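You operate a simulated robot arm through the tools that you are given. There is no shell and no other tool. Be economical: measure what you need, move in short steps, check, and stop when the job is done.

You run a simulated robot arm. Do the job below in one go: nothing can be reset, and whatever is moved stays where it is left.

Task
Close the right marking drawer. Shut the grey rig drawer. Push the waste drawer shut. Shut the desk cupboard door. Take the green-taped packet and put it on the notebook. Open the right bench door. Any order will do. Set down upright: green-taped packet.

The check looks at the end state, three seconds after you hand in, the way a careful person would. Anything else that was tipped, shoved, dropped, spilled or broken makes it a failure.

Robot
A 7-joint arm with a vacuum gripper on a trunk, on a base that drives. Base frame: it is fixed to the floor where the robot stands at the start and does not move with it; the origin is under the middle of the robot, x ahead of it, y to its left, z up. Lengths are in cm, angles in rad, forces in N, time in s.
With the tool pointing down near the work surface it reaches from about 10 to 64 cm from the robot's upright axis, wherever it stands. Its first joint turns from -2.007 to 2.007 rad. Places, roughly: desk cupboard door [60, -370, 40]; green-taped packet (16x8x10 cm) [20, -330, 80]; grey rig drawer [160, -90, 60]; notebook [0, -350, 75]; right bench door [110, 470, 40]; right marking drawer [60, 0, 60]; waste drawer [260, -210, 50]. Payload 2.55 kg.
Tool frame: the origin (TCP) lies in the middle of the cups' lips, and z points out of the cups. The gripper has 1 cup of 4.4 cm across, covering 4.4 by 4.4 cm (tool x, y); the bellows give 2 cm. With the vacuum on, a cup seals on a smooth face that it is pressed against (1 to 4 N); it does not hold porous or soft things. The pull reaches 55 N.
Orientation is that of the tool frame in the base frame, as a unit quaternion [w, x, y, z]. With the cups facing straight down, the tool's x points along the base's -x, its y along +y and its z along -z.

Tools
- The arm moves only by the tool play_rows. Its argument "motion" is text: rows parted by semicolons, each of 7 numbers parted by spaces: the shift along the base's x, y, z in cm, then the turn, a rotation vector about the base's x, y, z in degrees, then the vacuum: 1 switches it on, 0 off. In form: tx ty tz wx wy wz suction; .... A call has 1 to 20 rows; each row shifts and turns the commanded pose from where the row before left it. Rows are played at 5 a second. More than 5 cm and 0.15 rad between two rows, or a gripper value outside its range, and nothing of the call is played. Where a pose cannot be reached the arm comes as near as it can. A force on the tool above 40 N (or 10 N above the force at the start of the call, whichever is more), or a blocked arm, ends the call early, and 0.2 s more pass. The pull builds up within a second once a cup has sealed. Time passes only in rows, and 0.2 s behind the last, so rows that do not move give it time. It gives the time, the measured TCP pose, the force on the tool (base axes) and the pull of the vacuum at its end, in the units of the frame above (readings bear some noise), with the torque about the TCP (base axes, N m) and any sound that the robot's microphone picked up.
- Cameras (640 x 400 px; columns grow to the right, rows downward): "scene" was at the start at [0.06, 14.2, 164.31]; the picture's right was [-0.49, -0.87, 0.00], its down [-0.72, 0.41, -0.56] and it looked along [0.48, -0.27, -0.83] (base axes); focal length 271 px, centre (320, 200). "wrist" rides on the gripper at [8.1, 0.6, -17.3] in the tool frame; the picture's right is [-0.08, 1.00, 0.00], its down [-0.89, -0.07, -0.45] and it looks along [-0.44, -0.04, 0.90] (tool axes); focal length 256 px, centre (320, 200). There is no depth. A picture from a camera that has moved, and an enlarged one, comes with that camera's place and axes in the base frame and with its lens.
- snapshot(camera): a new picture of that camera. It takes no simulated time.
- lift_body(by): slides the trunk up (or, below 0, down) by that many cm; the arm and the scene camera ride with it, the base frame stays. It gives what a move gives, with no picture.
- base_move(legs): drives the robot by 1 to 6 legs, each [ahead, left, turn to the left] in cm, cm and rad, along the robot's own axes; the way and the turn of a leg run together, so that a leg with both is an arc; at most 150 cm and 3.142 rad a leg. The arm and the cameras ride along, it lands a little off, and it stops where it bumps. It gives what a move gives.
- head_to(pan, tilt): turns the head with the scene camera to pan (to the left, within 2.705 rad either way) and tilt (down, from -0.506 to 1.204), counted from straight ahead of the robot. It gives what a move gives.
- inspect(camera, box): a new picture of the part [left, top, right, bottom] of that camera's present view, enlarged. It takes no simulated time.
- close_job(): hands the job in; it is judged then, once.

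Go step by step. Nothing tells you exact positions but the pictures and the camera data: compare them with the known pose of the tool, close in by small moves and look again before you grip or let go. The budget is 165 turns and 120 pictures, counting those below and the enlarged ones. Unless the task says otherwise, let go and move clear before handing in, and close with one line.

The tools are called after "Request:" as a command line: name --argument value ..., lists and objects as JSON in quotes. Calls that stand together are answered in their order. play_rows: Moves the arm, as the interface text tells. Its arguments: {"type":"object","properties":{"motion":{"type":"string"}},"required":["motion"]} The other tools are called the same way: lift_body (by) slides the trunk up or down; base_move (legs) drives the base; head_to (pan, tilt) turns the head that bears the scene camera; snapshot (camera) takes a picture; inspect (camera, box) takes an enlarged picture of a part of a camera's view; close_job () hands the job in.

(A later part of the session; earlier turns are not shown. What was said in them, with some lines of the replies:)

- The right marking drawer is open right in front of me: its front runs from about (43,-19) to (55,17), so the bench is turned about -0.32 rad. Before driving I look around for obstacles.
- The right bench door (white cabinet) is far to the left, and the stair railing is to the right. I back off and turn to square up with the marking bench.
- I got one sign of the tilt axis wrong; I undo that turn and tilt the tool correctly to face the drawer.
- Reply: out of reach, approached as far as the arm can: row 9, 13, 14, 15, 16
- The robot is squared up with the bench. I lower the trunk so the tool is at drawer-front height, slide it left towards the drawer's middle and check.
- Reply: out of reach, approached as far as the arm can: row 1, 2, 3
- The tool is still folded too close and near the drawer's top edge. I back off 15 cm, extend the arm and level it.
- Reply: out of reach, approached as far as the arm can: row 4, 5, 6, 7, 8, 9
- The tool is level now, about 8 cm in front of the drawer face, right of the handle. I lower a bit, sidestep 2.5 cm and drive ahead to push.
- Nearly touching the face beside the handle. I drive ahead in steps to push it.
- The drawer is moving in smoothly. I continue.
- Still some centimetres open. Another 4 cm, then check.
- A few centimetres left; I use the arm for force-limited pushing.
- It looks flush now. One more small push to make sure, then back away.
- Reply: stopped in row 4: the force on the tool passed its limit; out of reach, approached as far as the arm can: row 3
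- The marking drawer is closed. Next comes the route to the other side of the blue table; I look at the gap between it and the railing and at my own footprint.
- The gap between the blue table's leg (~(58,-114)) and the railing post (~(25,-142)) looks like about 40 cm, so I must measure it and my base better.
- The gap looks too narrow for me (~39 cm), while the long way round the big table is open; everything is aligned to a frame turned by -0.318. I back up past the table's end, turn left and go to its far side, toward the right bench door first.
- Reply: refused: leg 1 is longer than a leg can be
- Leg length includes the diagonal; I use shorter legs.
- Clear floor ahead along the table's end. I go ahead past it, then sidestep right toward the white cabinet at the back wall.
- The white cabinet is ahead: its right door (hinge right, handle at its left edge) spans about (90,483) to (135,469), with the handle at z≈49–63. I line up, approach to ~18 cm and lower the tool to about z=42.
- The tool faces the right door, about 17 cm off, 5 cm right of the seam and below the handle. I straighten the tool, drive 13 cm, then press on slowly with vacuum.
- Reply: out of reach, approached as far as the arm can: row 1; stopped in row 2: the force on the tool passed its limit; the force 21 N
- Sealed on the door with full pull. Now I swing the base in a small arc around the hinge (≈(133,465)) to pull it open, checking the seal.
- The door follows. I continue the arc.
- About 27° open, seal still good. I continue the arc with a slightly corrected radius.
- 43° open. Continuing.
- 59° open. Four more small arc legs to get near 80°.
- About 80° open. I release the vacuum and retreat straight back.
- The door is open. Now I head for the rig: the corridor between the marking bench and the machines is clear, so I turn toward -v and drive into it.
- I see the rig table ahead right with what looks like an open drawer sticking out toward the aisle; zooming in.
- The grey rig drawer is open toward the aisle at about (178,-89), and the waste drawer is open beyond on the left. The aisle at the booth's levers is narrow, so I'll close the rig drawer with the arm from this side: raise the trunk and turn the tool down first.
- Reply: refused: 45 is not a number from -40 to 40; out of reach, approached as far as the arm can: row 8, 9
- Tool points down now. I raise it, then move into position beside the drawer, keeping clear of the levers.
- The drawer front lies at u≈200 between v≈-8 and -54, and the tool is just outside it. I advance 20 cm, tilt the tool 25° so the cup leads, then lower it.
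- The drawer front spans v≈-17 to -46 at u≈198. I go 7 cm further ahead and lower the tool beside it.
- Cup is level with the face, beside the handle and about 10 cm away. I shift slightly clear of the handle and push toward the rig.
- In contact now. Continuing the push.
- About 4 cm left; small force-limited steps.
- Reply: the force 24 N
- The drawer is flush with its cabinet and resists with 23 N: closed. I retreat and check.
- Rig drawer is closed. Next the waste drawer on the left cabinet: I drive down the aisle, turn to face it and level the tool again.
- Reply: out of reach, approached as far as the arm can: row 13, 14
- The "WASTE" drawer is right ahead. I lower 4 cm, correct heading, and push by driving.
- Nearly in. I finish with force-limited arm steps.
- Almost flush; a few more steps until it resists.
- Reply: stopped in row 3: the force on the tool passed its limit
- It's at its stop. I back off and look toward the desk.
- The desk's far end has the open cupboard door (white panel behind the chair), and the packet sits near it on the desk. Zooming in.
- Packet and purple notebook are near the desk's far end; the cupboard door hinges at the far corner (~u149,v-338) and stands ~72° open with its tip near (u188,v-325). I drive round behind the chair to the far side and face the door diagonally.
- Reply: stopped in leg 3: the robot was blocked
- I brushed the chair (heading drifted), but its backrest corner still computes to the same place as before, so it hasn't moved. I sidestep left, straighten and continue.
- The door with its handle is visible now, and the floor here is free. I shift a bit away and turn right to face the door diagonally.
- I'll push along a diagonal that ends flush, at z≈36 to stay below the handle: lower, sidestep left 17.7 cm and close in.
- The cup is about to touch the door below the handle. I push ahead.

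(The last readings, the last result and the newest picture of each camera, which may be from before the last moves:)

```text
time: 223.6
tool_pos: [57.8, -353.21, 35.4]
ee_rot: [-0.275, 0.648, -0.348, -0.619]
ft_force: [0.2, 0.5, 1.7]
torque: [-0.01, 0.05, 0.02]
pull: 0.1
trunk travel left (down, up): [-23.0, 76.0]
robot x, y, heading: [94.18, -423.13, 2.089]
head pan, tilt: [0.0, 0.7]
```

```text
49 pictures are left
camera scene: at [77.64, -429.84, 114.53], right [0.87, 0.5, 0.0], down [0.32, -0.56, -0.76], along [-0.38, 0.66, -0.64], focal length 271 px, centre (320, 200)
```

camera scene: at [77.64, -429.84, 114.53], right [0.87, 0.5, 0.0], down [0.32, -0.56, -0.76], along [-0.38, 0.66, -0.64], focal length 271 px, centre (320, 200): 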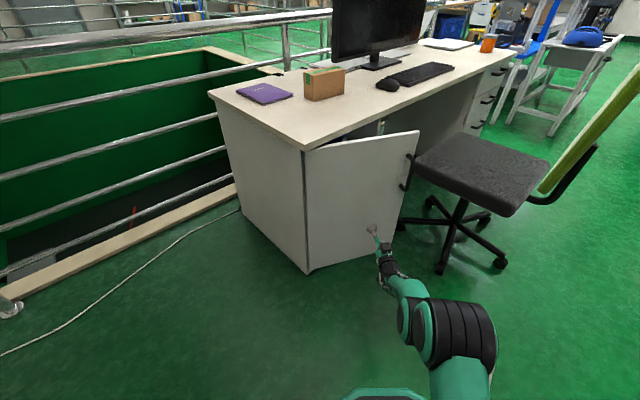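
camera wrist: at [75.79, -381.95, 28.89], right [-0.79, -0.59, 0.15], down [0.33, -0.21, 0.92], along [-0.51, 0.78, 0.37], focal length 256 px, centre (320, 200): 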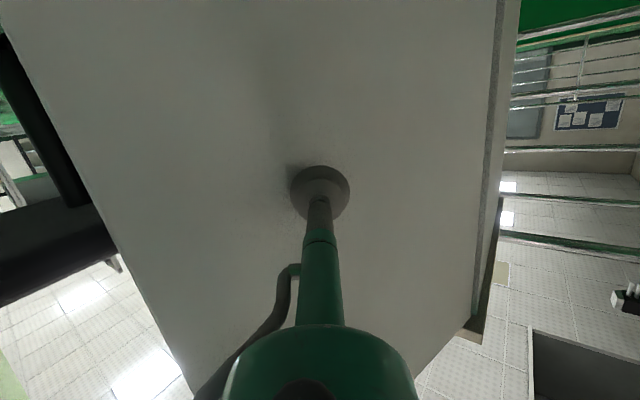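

Door is swinging shut. Pushing on.

Request:
base_move --legs '[[14, 0, 0]]'

Request:
snapshot --camera "scene"

Request:
snapshot --camera "wrist"

```text
time: 224.9
tool_pos: [50.86, -340.96, 35.5]
ee_rot: [-0.275, 0.648, -0.349, -0.619]
ft_force: [-0.2, 0.4, 0.4]
torque: [0.03, 0.02, 0.02]
pull: 0.0
trunk travel left (down, up): [-23.0, 76.0]
robot x, y, heading: [86.89, -410.96, 2.09]
head pan, tilt: [0.0, 0.7]
```

```text
48 pictures are left
camera scene: at [70.56, -417.47, 114.53], right [0.87, 0.5, 0.0], down [0.32, -0.56, -0.76], along [-0.38, 0.66, -0.64], focal length 271 px, centre (320, 200)
```

scene: 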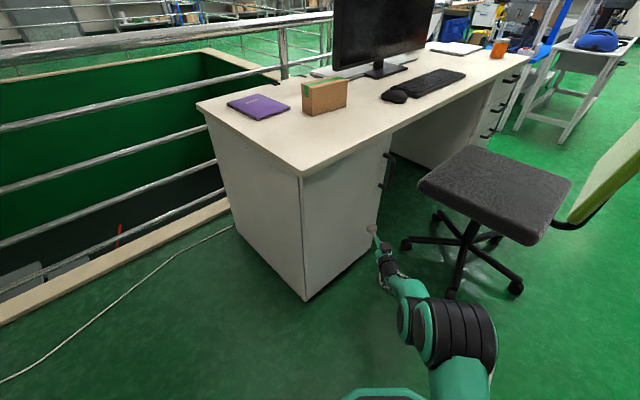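

```text
47 pictures are left
camera wrist: at [60.77, -355.66, 28.89], right [-0.79, -0.59, 0.15], down [0.33, -0.21, 0.92], along [-0.51, 0.78, 0.37], focal length 256 px, centre (320, 200)
```

wrist: 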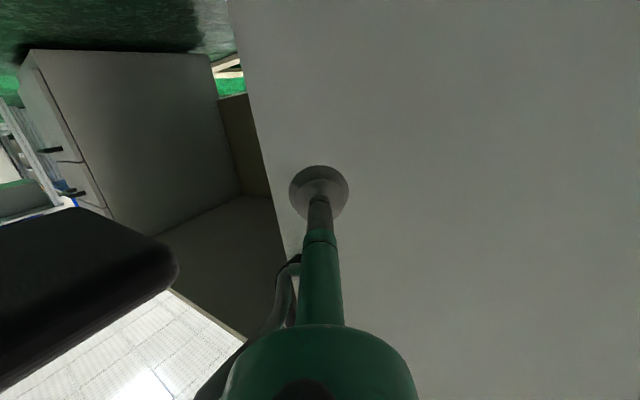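

Nearly shut; the rest I push straight at the desk face with the arm, force-limited.

Request:
play_rows --motion "-0.95 0.31 0 0 0 0 0;-0.95 0.31 0 0 0 0 0;-0.95 0.31 0 0 0 0 0;-0.95 0.31 0 0 0 0 0;-0.95 0.31 0 0 0 0 0;0 0 0 0 0 0 0"

Request:
inspect --camera "scene" --box '[270, 110, 450, 310]'

```text
time: 226.3
tool_pos: [46.21, -339.32, 35.38]
ee_rot: [-0.277, 0.648, -0.348, -0.619]
ft_force: [-1.3, -0.5, 0.2]
torque: [0.0, -0.03, 0.02]
pull: 0.1
trunk travel left (down, up): [-23.0, 76.0]
robot x, y, heading: [87.46, -410.86, 2.088]
head pan, tilt: [0.0, 0.7]
```

```text
2.00 times, centred on (360, 210) of scene
camera zoom: at [70.55, -417.46, 114.53], right [0.87, 0.5, 0.0], down [0.32, -0.56, -0.76], along [-0.38, 0.66, -0.64], focal length 541 px, centre (240, 180)
```

zoom: 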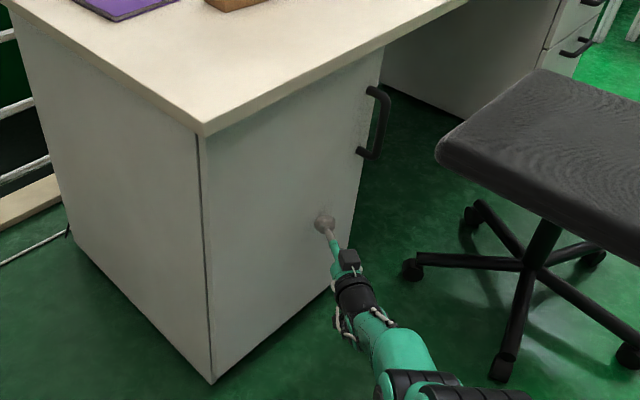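

Request:
play_rows --motion "-0.95 0.31 0 0 0 0 0;-0.95 0.31 0 0 0 0 0;-0.95 0.31 0 0 0 0 0;-0.95 0.31 0 0 0 0 0;-0.95 0.31 0 0 0 0 0;0 0 0 0 0 0 0"

Request:
snapshot --camera "wrist"

```text
time: 227.2
tool_pos: [44.62, -337.52, 34.81]
ee_rot: [-0.279, 0.645, -0.359, -0.614]
ft_force: [5.9, -2.6, 0.8]
torque: [0.03, 0.01, 0.26]
pull: 0.0
trunk travel left (down, up): [-23.0, 76.0]
robot x, y, heading: [87.1, -411.15, 2.085]
head pan, tilt: [0.0, 0.7]
stopped in row 4: the force on the tool passed its limit (the readings are from after the stop); the commanded pose is now the measured one
```

```text
45 pictures are left
camera wrist: at [54.16, -352.66, 28.49], right [-0.8, -0.57, 0.16], down [0.33, -0.21, 0.92], along [-0.5, 0.79, 0.36], focal length 256 px, centre (320, 200)
```

wrist: 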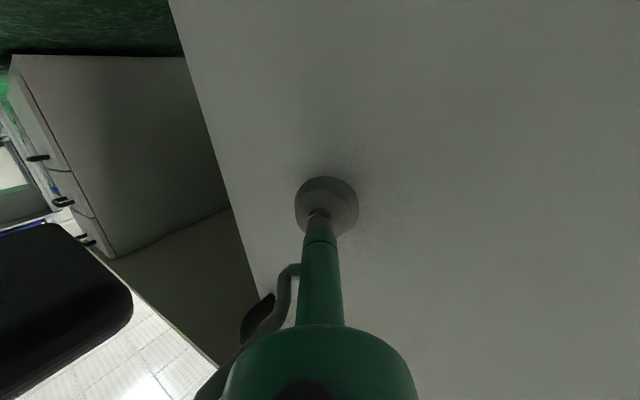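

It hit its stop. I back off diagonally and check the door.

Request:
base_move --legs '[[-20, 0, 0]]'

Request:
inspect --camera "scene" --box '[260, 100, 440, 280]'

Request:
snapshot --camera "wrist"

```text
time: 228.8
tool_pos: [53.89, -354.63, 34.96]
ee_rot: [-0.278, 0.646, -0.357, -0.615]
ft_force: [-0.4, 0.6, -0.2]
torque: [0.03, 0.04, -0.03]
pull: 0.0
trunk travel left (down, up): [-23.0, 76.0]
robot x, y, heading: [97.08, -428.16, 2.089]
head pan, tilt: [0.0, 0.7]
```

```text
2.22 times, centred on (350, 190) of scene
camera zoom: at [80.29, -434.47, 114.53], right [0.87, 0.49, 0.0], down [0.32, -0.56, -0.76], along [-0.38, 0.67, -0.64], focal length 601 px, centre (253, 222)
```

zoom: 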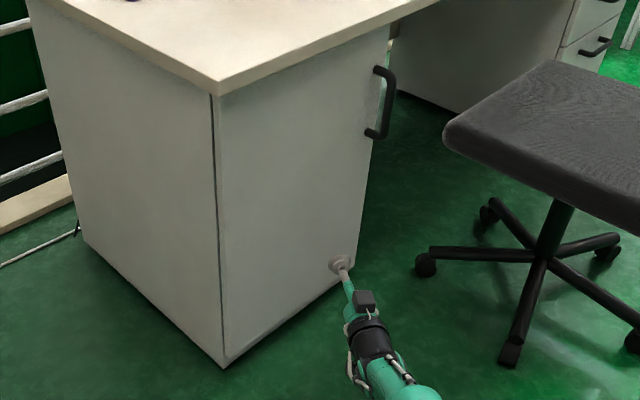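

```text
43 pictures are left
camera wrist: at [63.62, -369.76, 28.56], right [-0.8, -0.58, 0.16], down [0.33, -0.21, 0.92], along [-0.5, 0.79, 0.36], focal length 256 px, centre (320, 200)
```

wrist: 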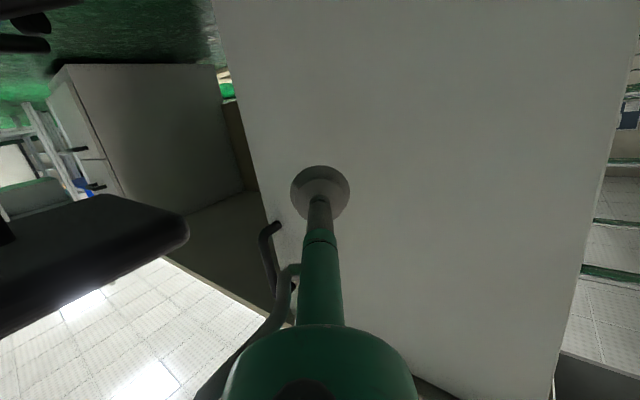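

The cupboard door is shut. For the packet (centre ≈ (20,-329), 16 cm along the desk) and the notebook (centre ≈ (-2,-339)) I'll work from the desk's far end. First back off, raise the trunk and turn the tool down.

Request:
base_move --legs '[[-18, 0, 0]]'

Request:
lift_body --by 40

Request:
lift_body --by 22

Request:
play_rows --motion "1.49 -2.6 0 -6.78 -3.86 0 0;1.49 -2.6 0 -6.78 -3.86 0 0;1.49 -2.6 0 -6.78 -3.86 0 0;1.49 -2.6 0 -6.78 -3.86 0 0;1.49 -2.6 0 -6.78 -3.86 0 0;1.49 -2.6 0 -6.78 -3.86 0 0;1.49 -2.6 0 -6.78 -3.86 0 0;1.49 -2.6 0 -6.78 -3.86 0 0;1.49 -2.6 0 -6.78 -3.86 0 0;1.49 -2.6 0 -6.78 -3.86 0 0;0 0 0 -6.78 -3.86 0 0;0 0 0 0 0 0 0"

```text
time: 230.3
tool_pos: [62.95, -370.35, 34.95]
ee_rot: [-0.279, 0.646, -0.358, -0.614]
ft_force: [0.0, -1.1, -0.1]
torque: [0.0, -0.02, 0.01]
pull: 0.0
trunk travel left (down, up): [-23.0, 76.0]
robot x, y, heading: [105.95, -443.86, 2.083]
head pan, tilt: [0.0, 0.7]
```

```text
time: 234.2
tool_pos: [62.95, -370.44, 74.96]
ee_rot: [-0.279, 0.646, -0.358, -0.614]
ft_force: [-0.1, -0.6, 0.9]
torque: [-0.02, 0.01, -0.03]
pull: 0.1
trunk travel left (down, up): [-63.0, 36.0]
robot x, y, heading: [105.92, -443.87, 2.084]
head pan, tilt: [0.0, 0.7]
```

```text
time: 236.5
tool_pos: [62.87, -370.36, 97.07]
ee_rot: [-0.279, 0.646, -0.358, -0.614]
ft_force: [-0.3, -0.4, 0.3]
torque: [0.0, 0.0, -0.02]
pull: 0.0
trunk travel left (down, up): [-85.0, 14.0]
robot x, y, heading: [106.19, -443.64, 2.084]
head pan, tilt: [0.0, 0.7]
```

```text
time: 239.1
tool_pos: [77.77, -396.67, 97.07]
ee_rot: [0.057, 0.845, -0.532, -0.021]
ft_force: [0.4, -0.1, 0.9]
torque: [0.02, 0.01, -0.04]
pull: 0.0
trunk travel left (down, up): [-85.0, 14.0]
robot x, y, heading: [106.42, -443.79, 2.088]
head pan, tilt: [0.0, 0.7]
```

Tool points down at z≈97. I turn to face along the desk and then sidestep to its far end.

Request:
base_move --legs '[[0, 0, -0.835]]'

Request:
base_move --legs '[[0, 112, 0]]'

Request:
head_to --pan 0.0 --tilt 0.9

Request:
snapshot --camera "scene"

Request:
snapshot --camera "wrist"

```text
time: 241.7
tool_pos: [122.54, -391.24, 96.94]
ee_rot: [-0.045, -0.553, 0.831, 0.044]
ft_force: [-0.2, -0.2, -0.1]
torque: [0.02, -0.05, -0.04]
pull: 0.1
trunk travel left (down, up): [-85.0, 14.0]
robot x, y, heading: [106.23, -443.96, 1.244]
head pan, tilt: [0.0, 0.7]
```

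```text
time: 247.3
tool_pos: [15.81, -356.72, 96.86]
ee_rot: [-0.045, -0.566, 0.822, 0.041]
ft_force: [0.6, -0.1, 0.9]
torque: [-0.03, -0.03, 0.01]
pull: 0.0
trunk travel left (down, up): [-85.0, 14.0]
robot x, y, heading: [1.11, -409.7, 1.277]
head pan, tilt: [0.0, 0.7]
```

```text
time: 248.1
tool_pos: [15.81, -356.74, 96.94]
ee_rot: [-0.044, -0.566, 0.822, 0.042]
ft_force: [0.0, 0.0, 0.8]
torque: [0.01, -0.04, -0.03]
pull: 0.2
trunk travel left (down, up): [-85.0, 14.0]
robot x, y, heading: [0.92, -409.76, 1.272]
head pan, tilt: [0.0, 0.901]
```

```text
42 pictures are left
camera scene: at [-15.53, -403.03, 174.92], right [0.96, -0.29, 0.0], down [-0.23, -0.75, -0.62], along [0.18, 0.59, -0.78], focal length 271 px, centre (320, 200)
```

scene: 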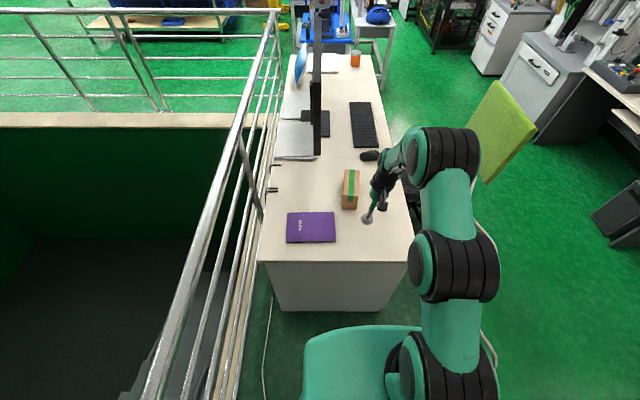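

```text
41 pictures are left
camera wrist: at [14.43, -364.42, 114.3], right [-0.9, 0.43, 0.12], down [0.44, 0.8, 0.41], along [0.08, 0.42, -0.9], focal length 256 px, centre (320, 200)
```

wrist: 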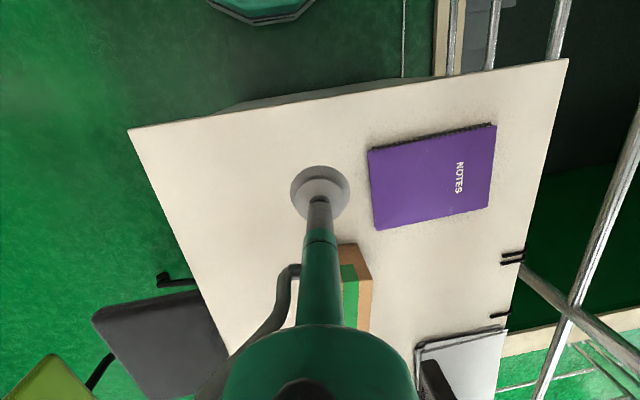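

The green tape runs along the packet's top, centre about (21,-329), top z≈85; notebook centre about (-1.5,-340.5). I advance to within reach.

Request:
base_move --legs '[[18, 4, 0]]'

Request:
snapshot --camera "scene"

Request:
snapshot --camera "wrist"

```text
time: 249.6
tool_pos: [17.57, -338.68, 96.92]
ee_rot: [-0.044, -0.564, 0.824, 0.041]
ft_force: [-0.4, 0.4, 0.6]
torque: [-0.01, 0.0, -0.01]
pull: 0.1
trunk travel left (down, up): [-85.0, 14.0]
robot x, y, heading: [2.39, -391.6, 1.269]
head pan, tilt: [0.0, 0.901]
```

```text
40 pictures are left
camera scene: at [-14.08, -384.68, 174.91], right [0.95, -0.3, 0.0], down [-0.23, -0.75, -0.62], along [0.18, 0.59, -0.78], focal length 271 px, centre (320, 200)
```

scene: 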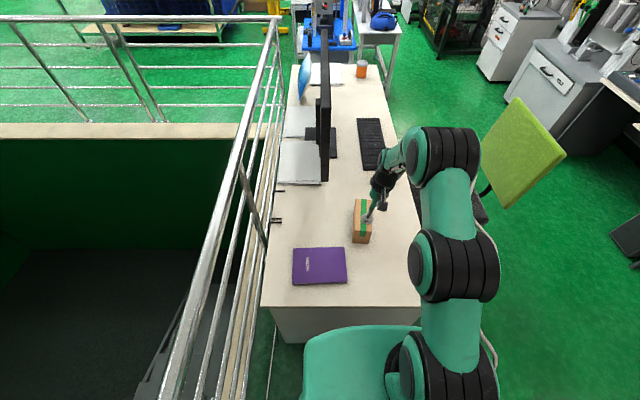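

```text
39 pictures are left
camera wrist: at [16.08, -346.26, 114.27], right [-0.89, 0.43, 0.12], down [0.44, 0.8, 0.41], along [0.08, 0.42, -0.9], focal length 256 px, centre (320, 200)
```

wrist: 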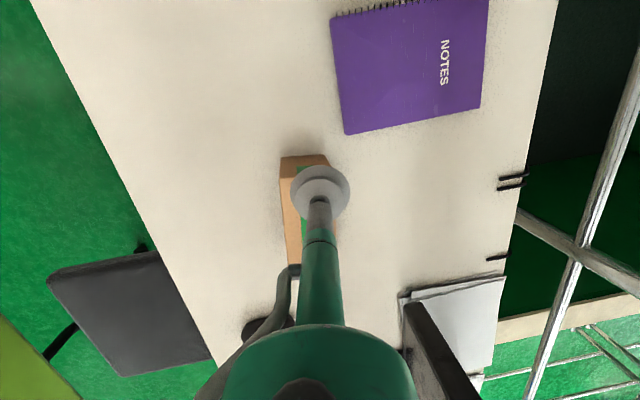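

I level the tool (it's tilted ~7°) and shift it over the tape.

Request:
play_rows --motion "0 0 0 -1.0 -6.8 0 0;1.45 4.2 0 0 0 0 0;1.45 4.2 -2 0 0 0 0;0 0 0 0 0 0 0"

Request:
snapshot --camera "wrist"

Request:
inspect --camera "scene" --box '[320, 170, 420, 260]'

```text
time: 250.6
tool_pos: [20.32, -330.62, 94.85]
ee_rot: [0.0, -0.564, 0.825, 0.001]
ft_force: [0.6, -0.4, 0.4]
torque: [0.0, -0.01, -0.02]
pull: 0.0
trunk travel left (down, up): [-85.0, 14.0]
robot x, y, heading: [2.26, -391.4, 1.268]
head pan, tilt: [0.0, 0.901]
```

```text
38 pictures are left
camera wrist: at [16.95, -337.98, 112.12], right [-0.9, 0.43, 0.0], down [0.39, 0.81, 0.45], along [0.19, 0.4, -0.89], focal length 256 px, centre (320, 200)
```

wrist: 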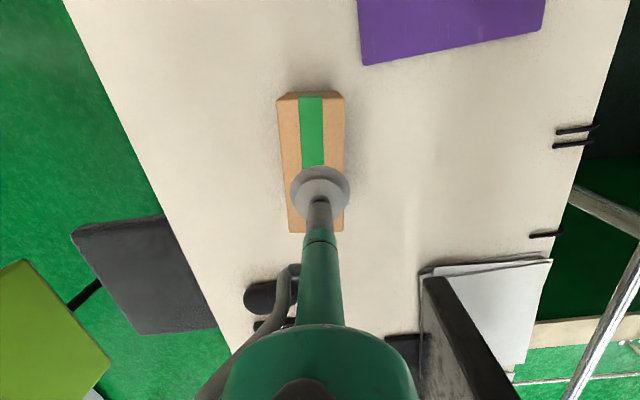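

```text
4.44 times, centred on (370, 215) of scene
camera zoom: at [-14.13, -384.93, 174.92], right [0.95, -0.3, 0.0], down [-0.23, -0.75, -0.62], along [0.18, 0.59, -0.78], focal length 1203 px, centre (98, 133)
```

zoom: 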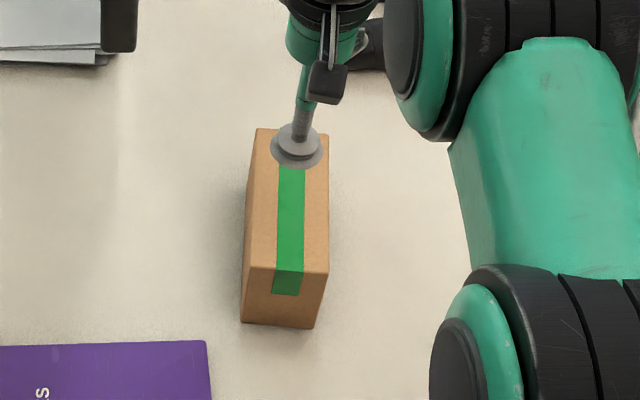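

Cup is above the tape, 2 cm off the packet's middle. I centre it sideways and come down with vacuum on.

Request:
play_rows --motion "0.76 -0.34 -3 0 0 0 0;0 0 -3 0 0 0 0;0 0 -2 0 0 0 1;0 0 -0.6 0 0 0 1;0 0 -0.5 0 0 0 1;0 0 -0.4 0 0 0 1;0 0 -0.3 0 0 0 1;0 0 -0.3 0 0 0 1;0 0 0 0 0 0 1;0 0 0 0 0 0 1;0 0 0 0 0 0 1"

Request:
snapshot --camera "wrist"

```text
time: 253.0
tool_pos: [21.16, -330.55, 85.0]
ee_rot: [0.001, -0.565, 0.825, 0.002]
ft_force: [-1.2, -0.3, 3.2]
torque: [0.26, -0.26, -0.02]
pull: 55.1
trunk travel left (down, up): [-85.0, 14.0]
robot x, y, heading: [2.39, -391.48, 1.27]
head pan, tilt: [0.0, 0.901]
```

```text
36 pictures are left
camera wrist: at [17.61, -338.01, 102.24], right [-0.9, 0.43, 0.0], down [0.39, 0.81, 0.45], along [0.19, 0.4, -0.89], focal length 256 px, centre (320, 200)
```

wrist: 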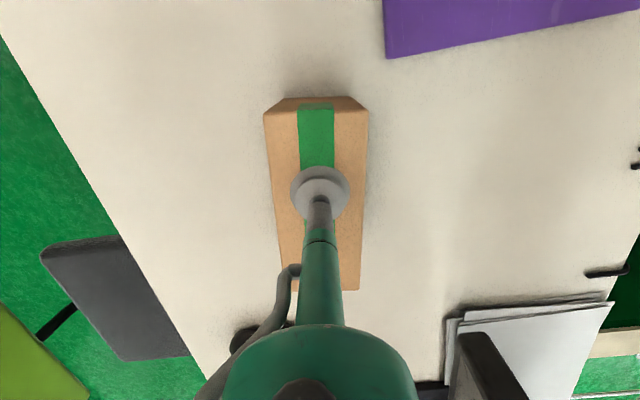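

Sealed with full pull. I lift the packet, carry it over the notebook while turning it to lie along the notebook's long side.

Request:
play_rows --motion "0 0 2 0 0 0 1;0 0 3 0 0 0 1;0 0 4 0 0 0 1;0 0 0 0 0 0 1"

Request:
play_rows --motion "-2.23 -0.85 0 0 0 -7.6 1;-2.23 -0.85 0 0 0 -7.6 1;-2.23 -0.85 0 0 0 -7.6 1;-2.23 -0.85 0 0 0 -7.6 1;-2.23 -0.85 0 0 0 -7.6 1;-2.23 -0.85 0 0 0 -7.6 1;-2.23 -0.85 0 0 0 -7.6 1;-2.23 -0.85 0 0 0 -7.6 1;-2.23 -0.85 0 0 0 -7.6 1;-2.23 -0.85 0 0 0 -7.6 1;-2.23 -0.85 0 0 0 -7.6 1;0 0 0 0 0 0 1"

Request:
snapshot --camera "wrist"

Request:
inspect --camera "scene" --box '[240, 190, 440, 315]'

```text
time: 254.0
tool_pos: [21.19, -330.67, 93.73]
ee_rot: [-0.001, -0.565, 0.825, 0.001]
ft_force: [0.5, 0.1, -2.8]
torque: [-0.08, 0.0, 0.04]
pull: 54.9
trunk travel left (down, up): [-85.0, 14.0]
robot x, y, heading: [2.3, -391.52, 1.268]
head pan, tilt: [0.0, 0.901]
```

```text
time: 256.6
tool_pos: [-3.07, -339.85, 93.88]
ee_rot: [0.001, 0.129, 0.992, 0.0]
ft_force: [0.3, 0.2, -3.1]
torque: [0.0, 0.06, -0.01]
pull: 54.6
trunk travel left (down, up): [-85.0, 14.0]
robot x, y, heading: [2.61, -391.4, 1.272]
head pan, tilt: [0.0, 0.901]
```

```text
35 pictures are left
camera wrist: at [-10.82, -337.14, 111.18], right [0.33, 0.94, 0.0], down [0.84, -0.3, 0.45], along [0.42, -0.15, -0.89], focal length 256 px, centre (320, 200)
```

wrist: 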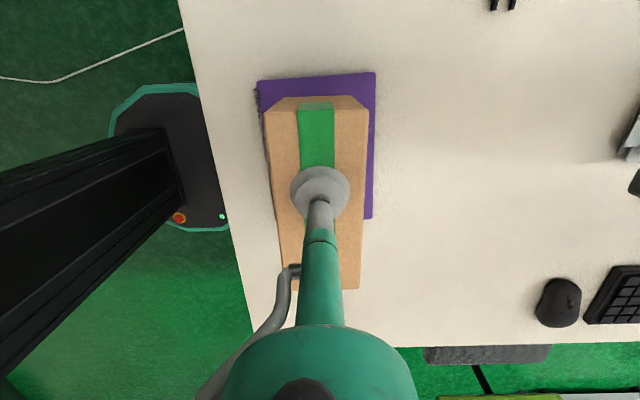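

```text
3.20 times, centred on (340, 252) of scene
camera zoom: at [-14.02, -384.76, 174.92], right [0.95, -0.3, 0.0], down [-0.23, -0.75, -0.62], along [0.18, 0.59, -0.78], focal length 866 px, centre (256, 32)
```

zoom: 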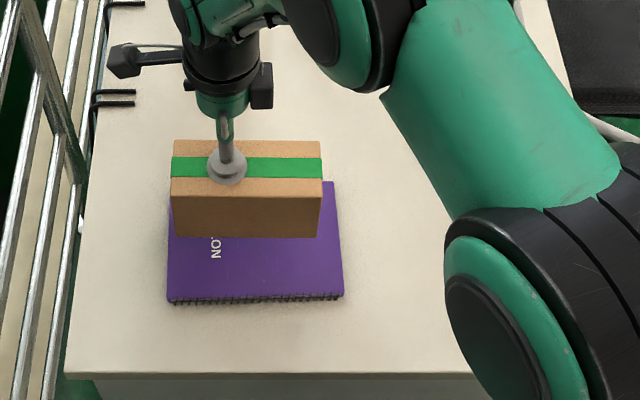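

The packet is centred within ~1.5 cm over the notebook and aligned. I shift 1.2 cm and lower it gently.

Request:
play_rows --motion "1.2 -0.2 -2 0 0 0 1;0 0 -2.5 0 0 0 1;0 0 -1.5 0 0 0 1;0 0 -0.5 0 0 0 1;0 0 -0.3 0 0 0 1;0 0 0 0 0 0 1"

Request:
snapshot --camera "wrist"

```text
time: 258.0
tool_pos: [-2.03, -340.23, 86.94]
ee_rot: [0.001, 0.129, 0.992, 0.001]
ft_force: [0.2, 0.6, -2.5]
torque: [0.01, 0.03, -0.01]
pull: 54.7
trunk travel left (down, up): [-85.0, 14.0]
robot x, y, heading: [2.38, -391.32, 1.265]
head pan, tilt: [0.0, 0.901]
```

```text
33 pictures are left
camera wrist: at [-9.69, -337.57, 104.22], right [0.33, 0.94, 0.0], down [0.84, -0.3, 0.45], along [0.42, -0.15, -0.89], focal length 256 px, centre (320, 200)
```

wrist: 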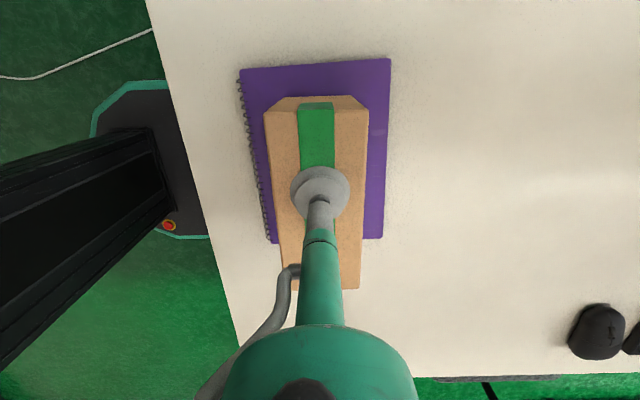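

Well inside the notebook's outline. Final lowering in small steps.

Request:
play_rows --motion "0 0 -0.3 0 0 0 1;0 0 -0.3 0 0 0 1;0 0 -0.25 0 0 0 1;0 0 0 0 0 0 1"

```text
time: 259.0
tool_pos: [-2.18, -340.12, 86.37]
ee_rot: [0.0, 0.128, 0.992, 0.003]
ft_force: [-2.3, 0.0, 5.9]
torque: [-0.35, -0.39, -0.08]
pull: 54.7
trunk travel left (down, up): [-85.0, 14.0]
robot x, y, heading: [2.44, -391.82, 1.268]
head pan, tilt: [0.0, 0.901]
```

Contact with the notebook (force rose to +6 N). I release, wait, and lift away.

Request:
play_rows --motion "0 0 0.1 0 0 0 0;0 0 0 0 0 0 0;0 0 0 0 0 0 0;0 0 0 0 0 0 0;0 0 0.3 0 0 0 0;0 0 0.6 0 0 0 0;0 0 1.5 0 0 0 0;0 0 3 0 0 0 0;0 0 4 0 0 0 0"

Request:
snapshot --camera "wrist"

Request:
inspect --camera "scene" --box '[240, 190, 440, 315]'

```text
time: 261.0
tool_pos: [-2.03, -340.32, 95.6]
ee_rot: [0.001, 0.129, 0.992, 0.001]
ft_force: [0.3, -0.1, -0.6]
torque: [0.01, -0.01, -0.02]
pull: 0.0
trunk travel left (down, up): [-85.0, 14.0]
robot x, y, heading: [2.57, -391.66, 1.267]
head pan, tilt: [0.0, 0.901]
```

```text
32 pictures are left
camera wrist: at [-9.74, -337.71, 112.8], right [0.33, 0.94, 0.0], down [0.84, -0.3, 0.45], along [0.42, -0.15, -0.89], focal length 256 px, centre (320, 200)
```

wrist: 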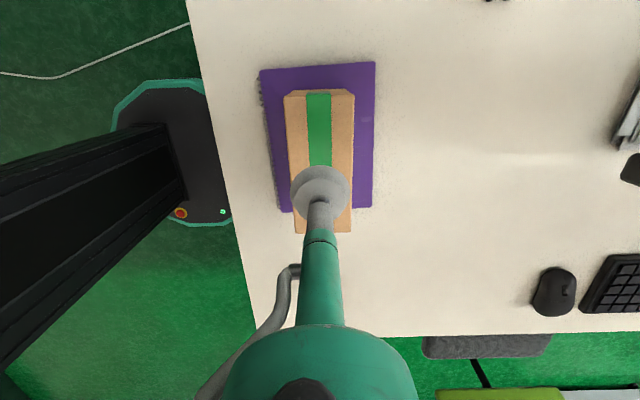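

```text
3.20 times, centred on (340, 252) of scene
camera zoom: at [-14.08, -384.92, 174.91], right [0.95, -0.3, 0.0], down [-0.23, -0.75, -0.62], along [0.18, 0.59, -0.78], focal length 866 px, centre (256, 32)
```

zoom: 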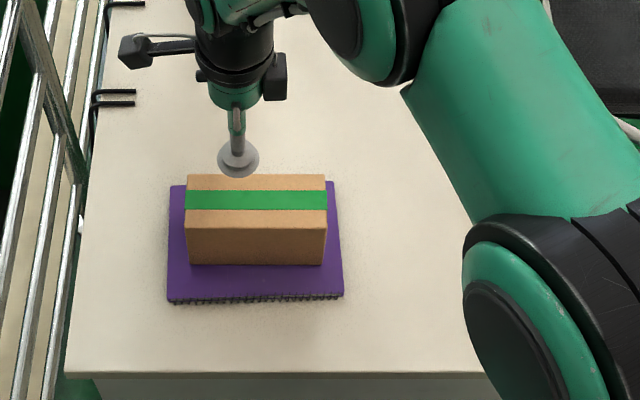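

Packet stands neatly on the notebook. I back away and double-check the cupboard door from the front.

Request:
base_move --legs '[[-35, 0, 0], [0, -130, 0]]'

Request:
head_to --pan 0.5 --tilt 0.6

Request:
snapshot --camera "scene"

```text
time: 269.2
tool_pos: [109.18, -412.59, 95.46]
ee_rot: [0.0, 0.138, 0.99, 0.0]
ft_force: [-0.1, 0.2, 1.0]
torque: [0.0, -0.01, 0.0]
pull: 0.1
trunk travel left (down, up): [-85.0, 14.0]
robot x, y, heading: [112.57, -464.21, 1.253]
head pan, tilt: [0.0, 0.901]
```

```text
time: 270.2
tool_pos: [109.06, -412.7, 95.46]
ee_rot: [0.002, 0.138, 0.99, 0.0]
ft_force: [0.1, 0.1, -0.8]
torque: [0.02, 0.01, -0.02]
pull: 0.1
trunk travel left (down, up): [-85.0, 14.0]
robot x, y, heading: [112.61, -463.75, 1.247]
head pan, tilt: [0.499, 0.6]
```

```text
30 pictures are left
camera scene: at [92.37, -455.43, 177.39], right [0.98, 0.18, 0.0], down [0.1, -0.56, -0.82], along [-0.14, 0.81, -0.57], focal length 271 px, centre (320, 200)
```

scene: 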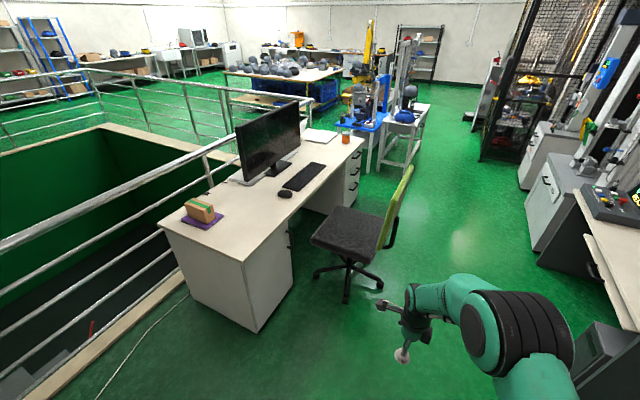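

Request:
inspect --camera "scene" --box '[220, 190, 420, 340]'

Request:
inspect --camera "scene" --box '[470, 100, 640, 280]'

```text
2.67 times, centred on (320, 265) of scene
camera zoom: at [92.37, -455.43, 177.39], right [0.98, 0.18, 0.0], down [0.1, -0.56, -0.82], along [-0.14, 0.81, -0.57], focal length 722 px, centre (320, 27)
```

zoom: 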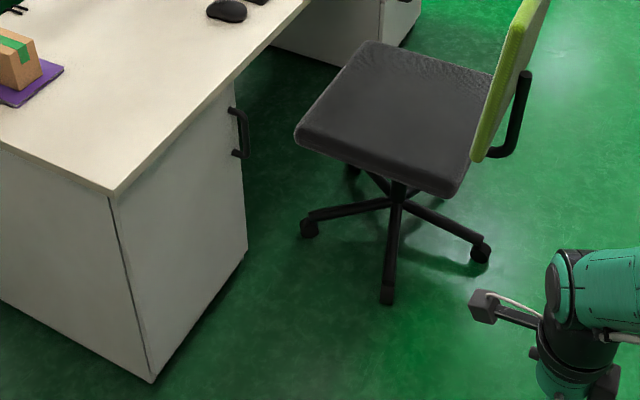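

```text
2.22 times, centred on (555, 190) of scene
camera zoom: at [92.37, -455.43, 177.39], right [0.98, 0.18, 0.0], down [0.1, -0.56, -0.82], along [-0.14, 0.81, -0.57], focal length 601 px, centre (-202, 222)
```

zoom: 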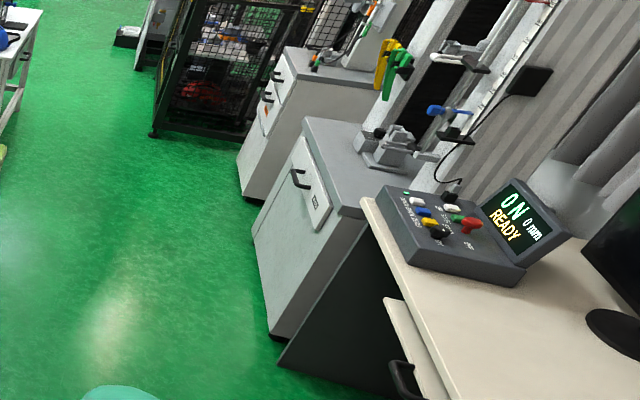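

Cupboard door is closed. I double-check the waste drawer's flushness with a tighter zoom.

Request:
inspect --camera "scene" --box '[525, 145, 585, 260]'

```text
3.48 times, centred on (555, 202) of scene
camera zoom: at [92.37, -455.43, 177.39], right [0.98, 0.18, 0.0], down [0.1, -0.56, -0.82], along [-0.14, 0.81, -0.57], focal length 941 px, centre (-497, 191)
```

zoom: 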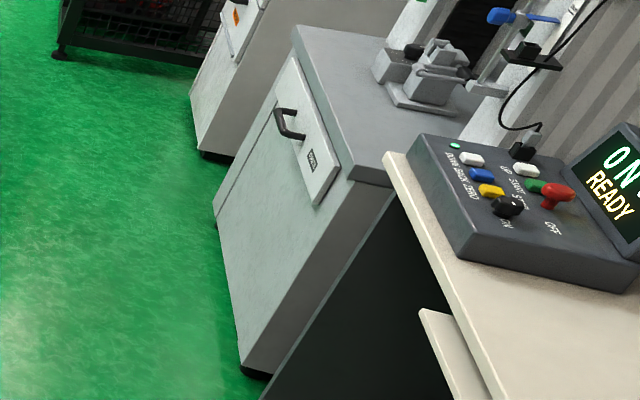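

Everything checks out: the drawers are against their stops, the cupboard door is shut, the bench door is open, the packet is upright on the notebook, and the arm is clear. I hand in.

Request:
close_job

```text
The job is handed in.
```

The job is handed in with all six parts done: the three drawers and the desk cupboard door are closed, the right bench door is open about 80°, and the green-taped packet stands upright on the notebook. I brushed the desk chair once while driving past, but the pictures showed it had not moved.
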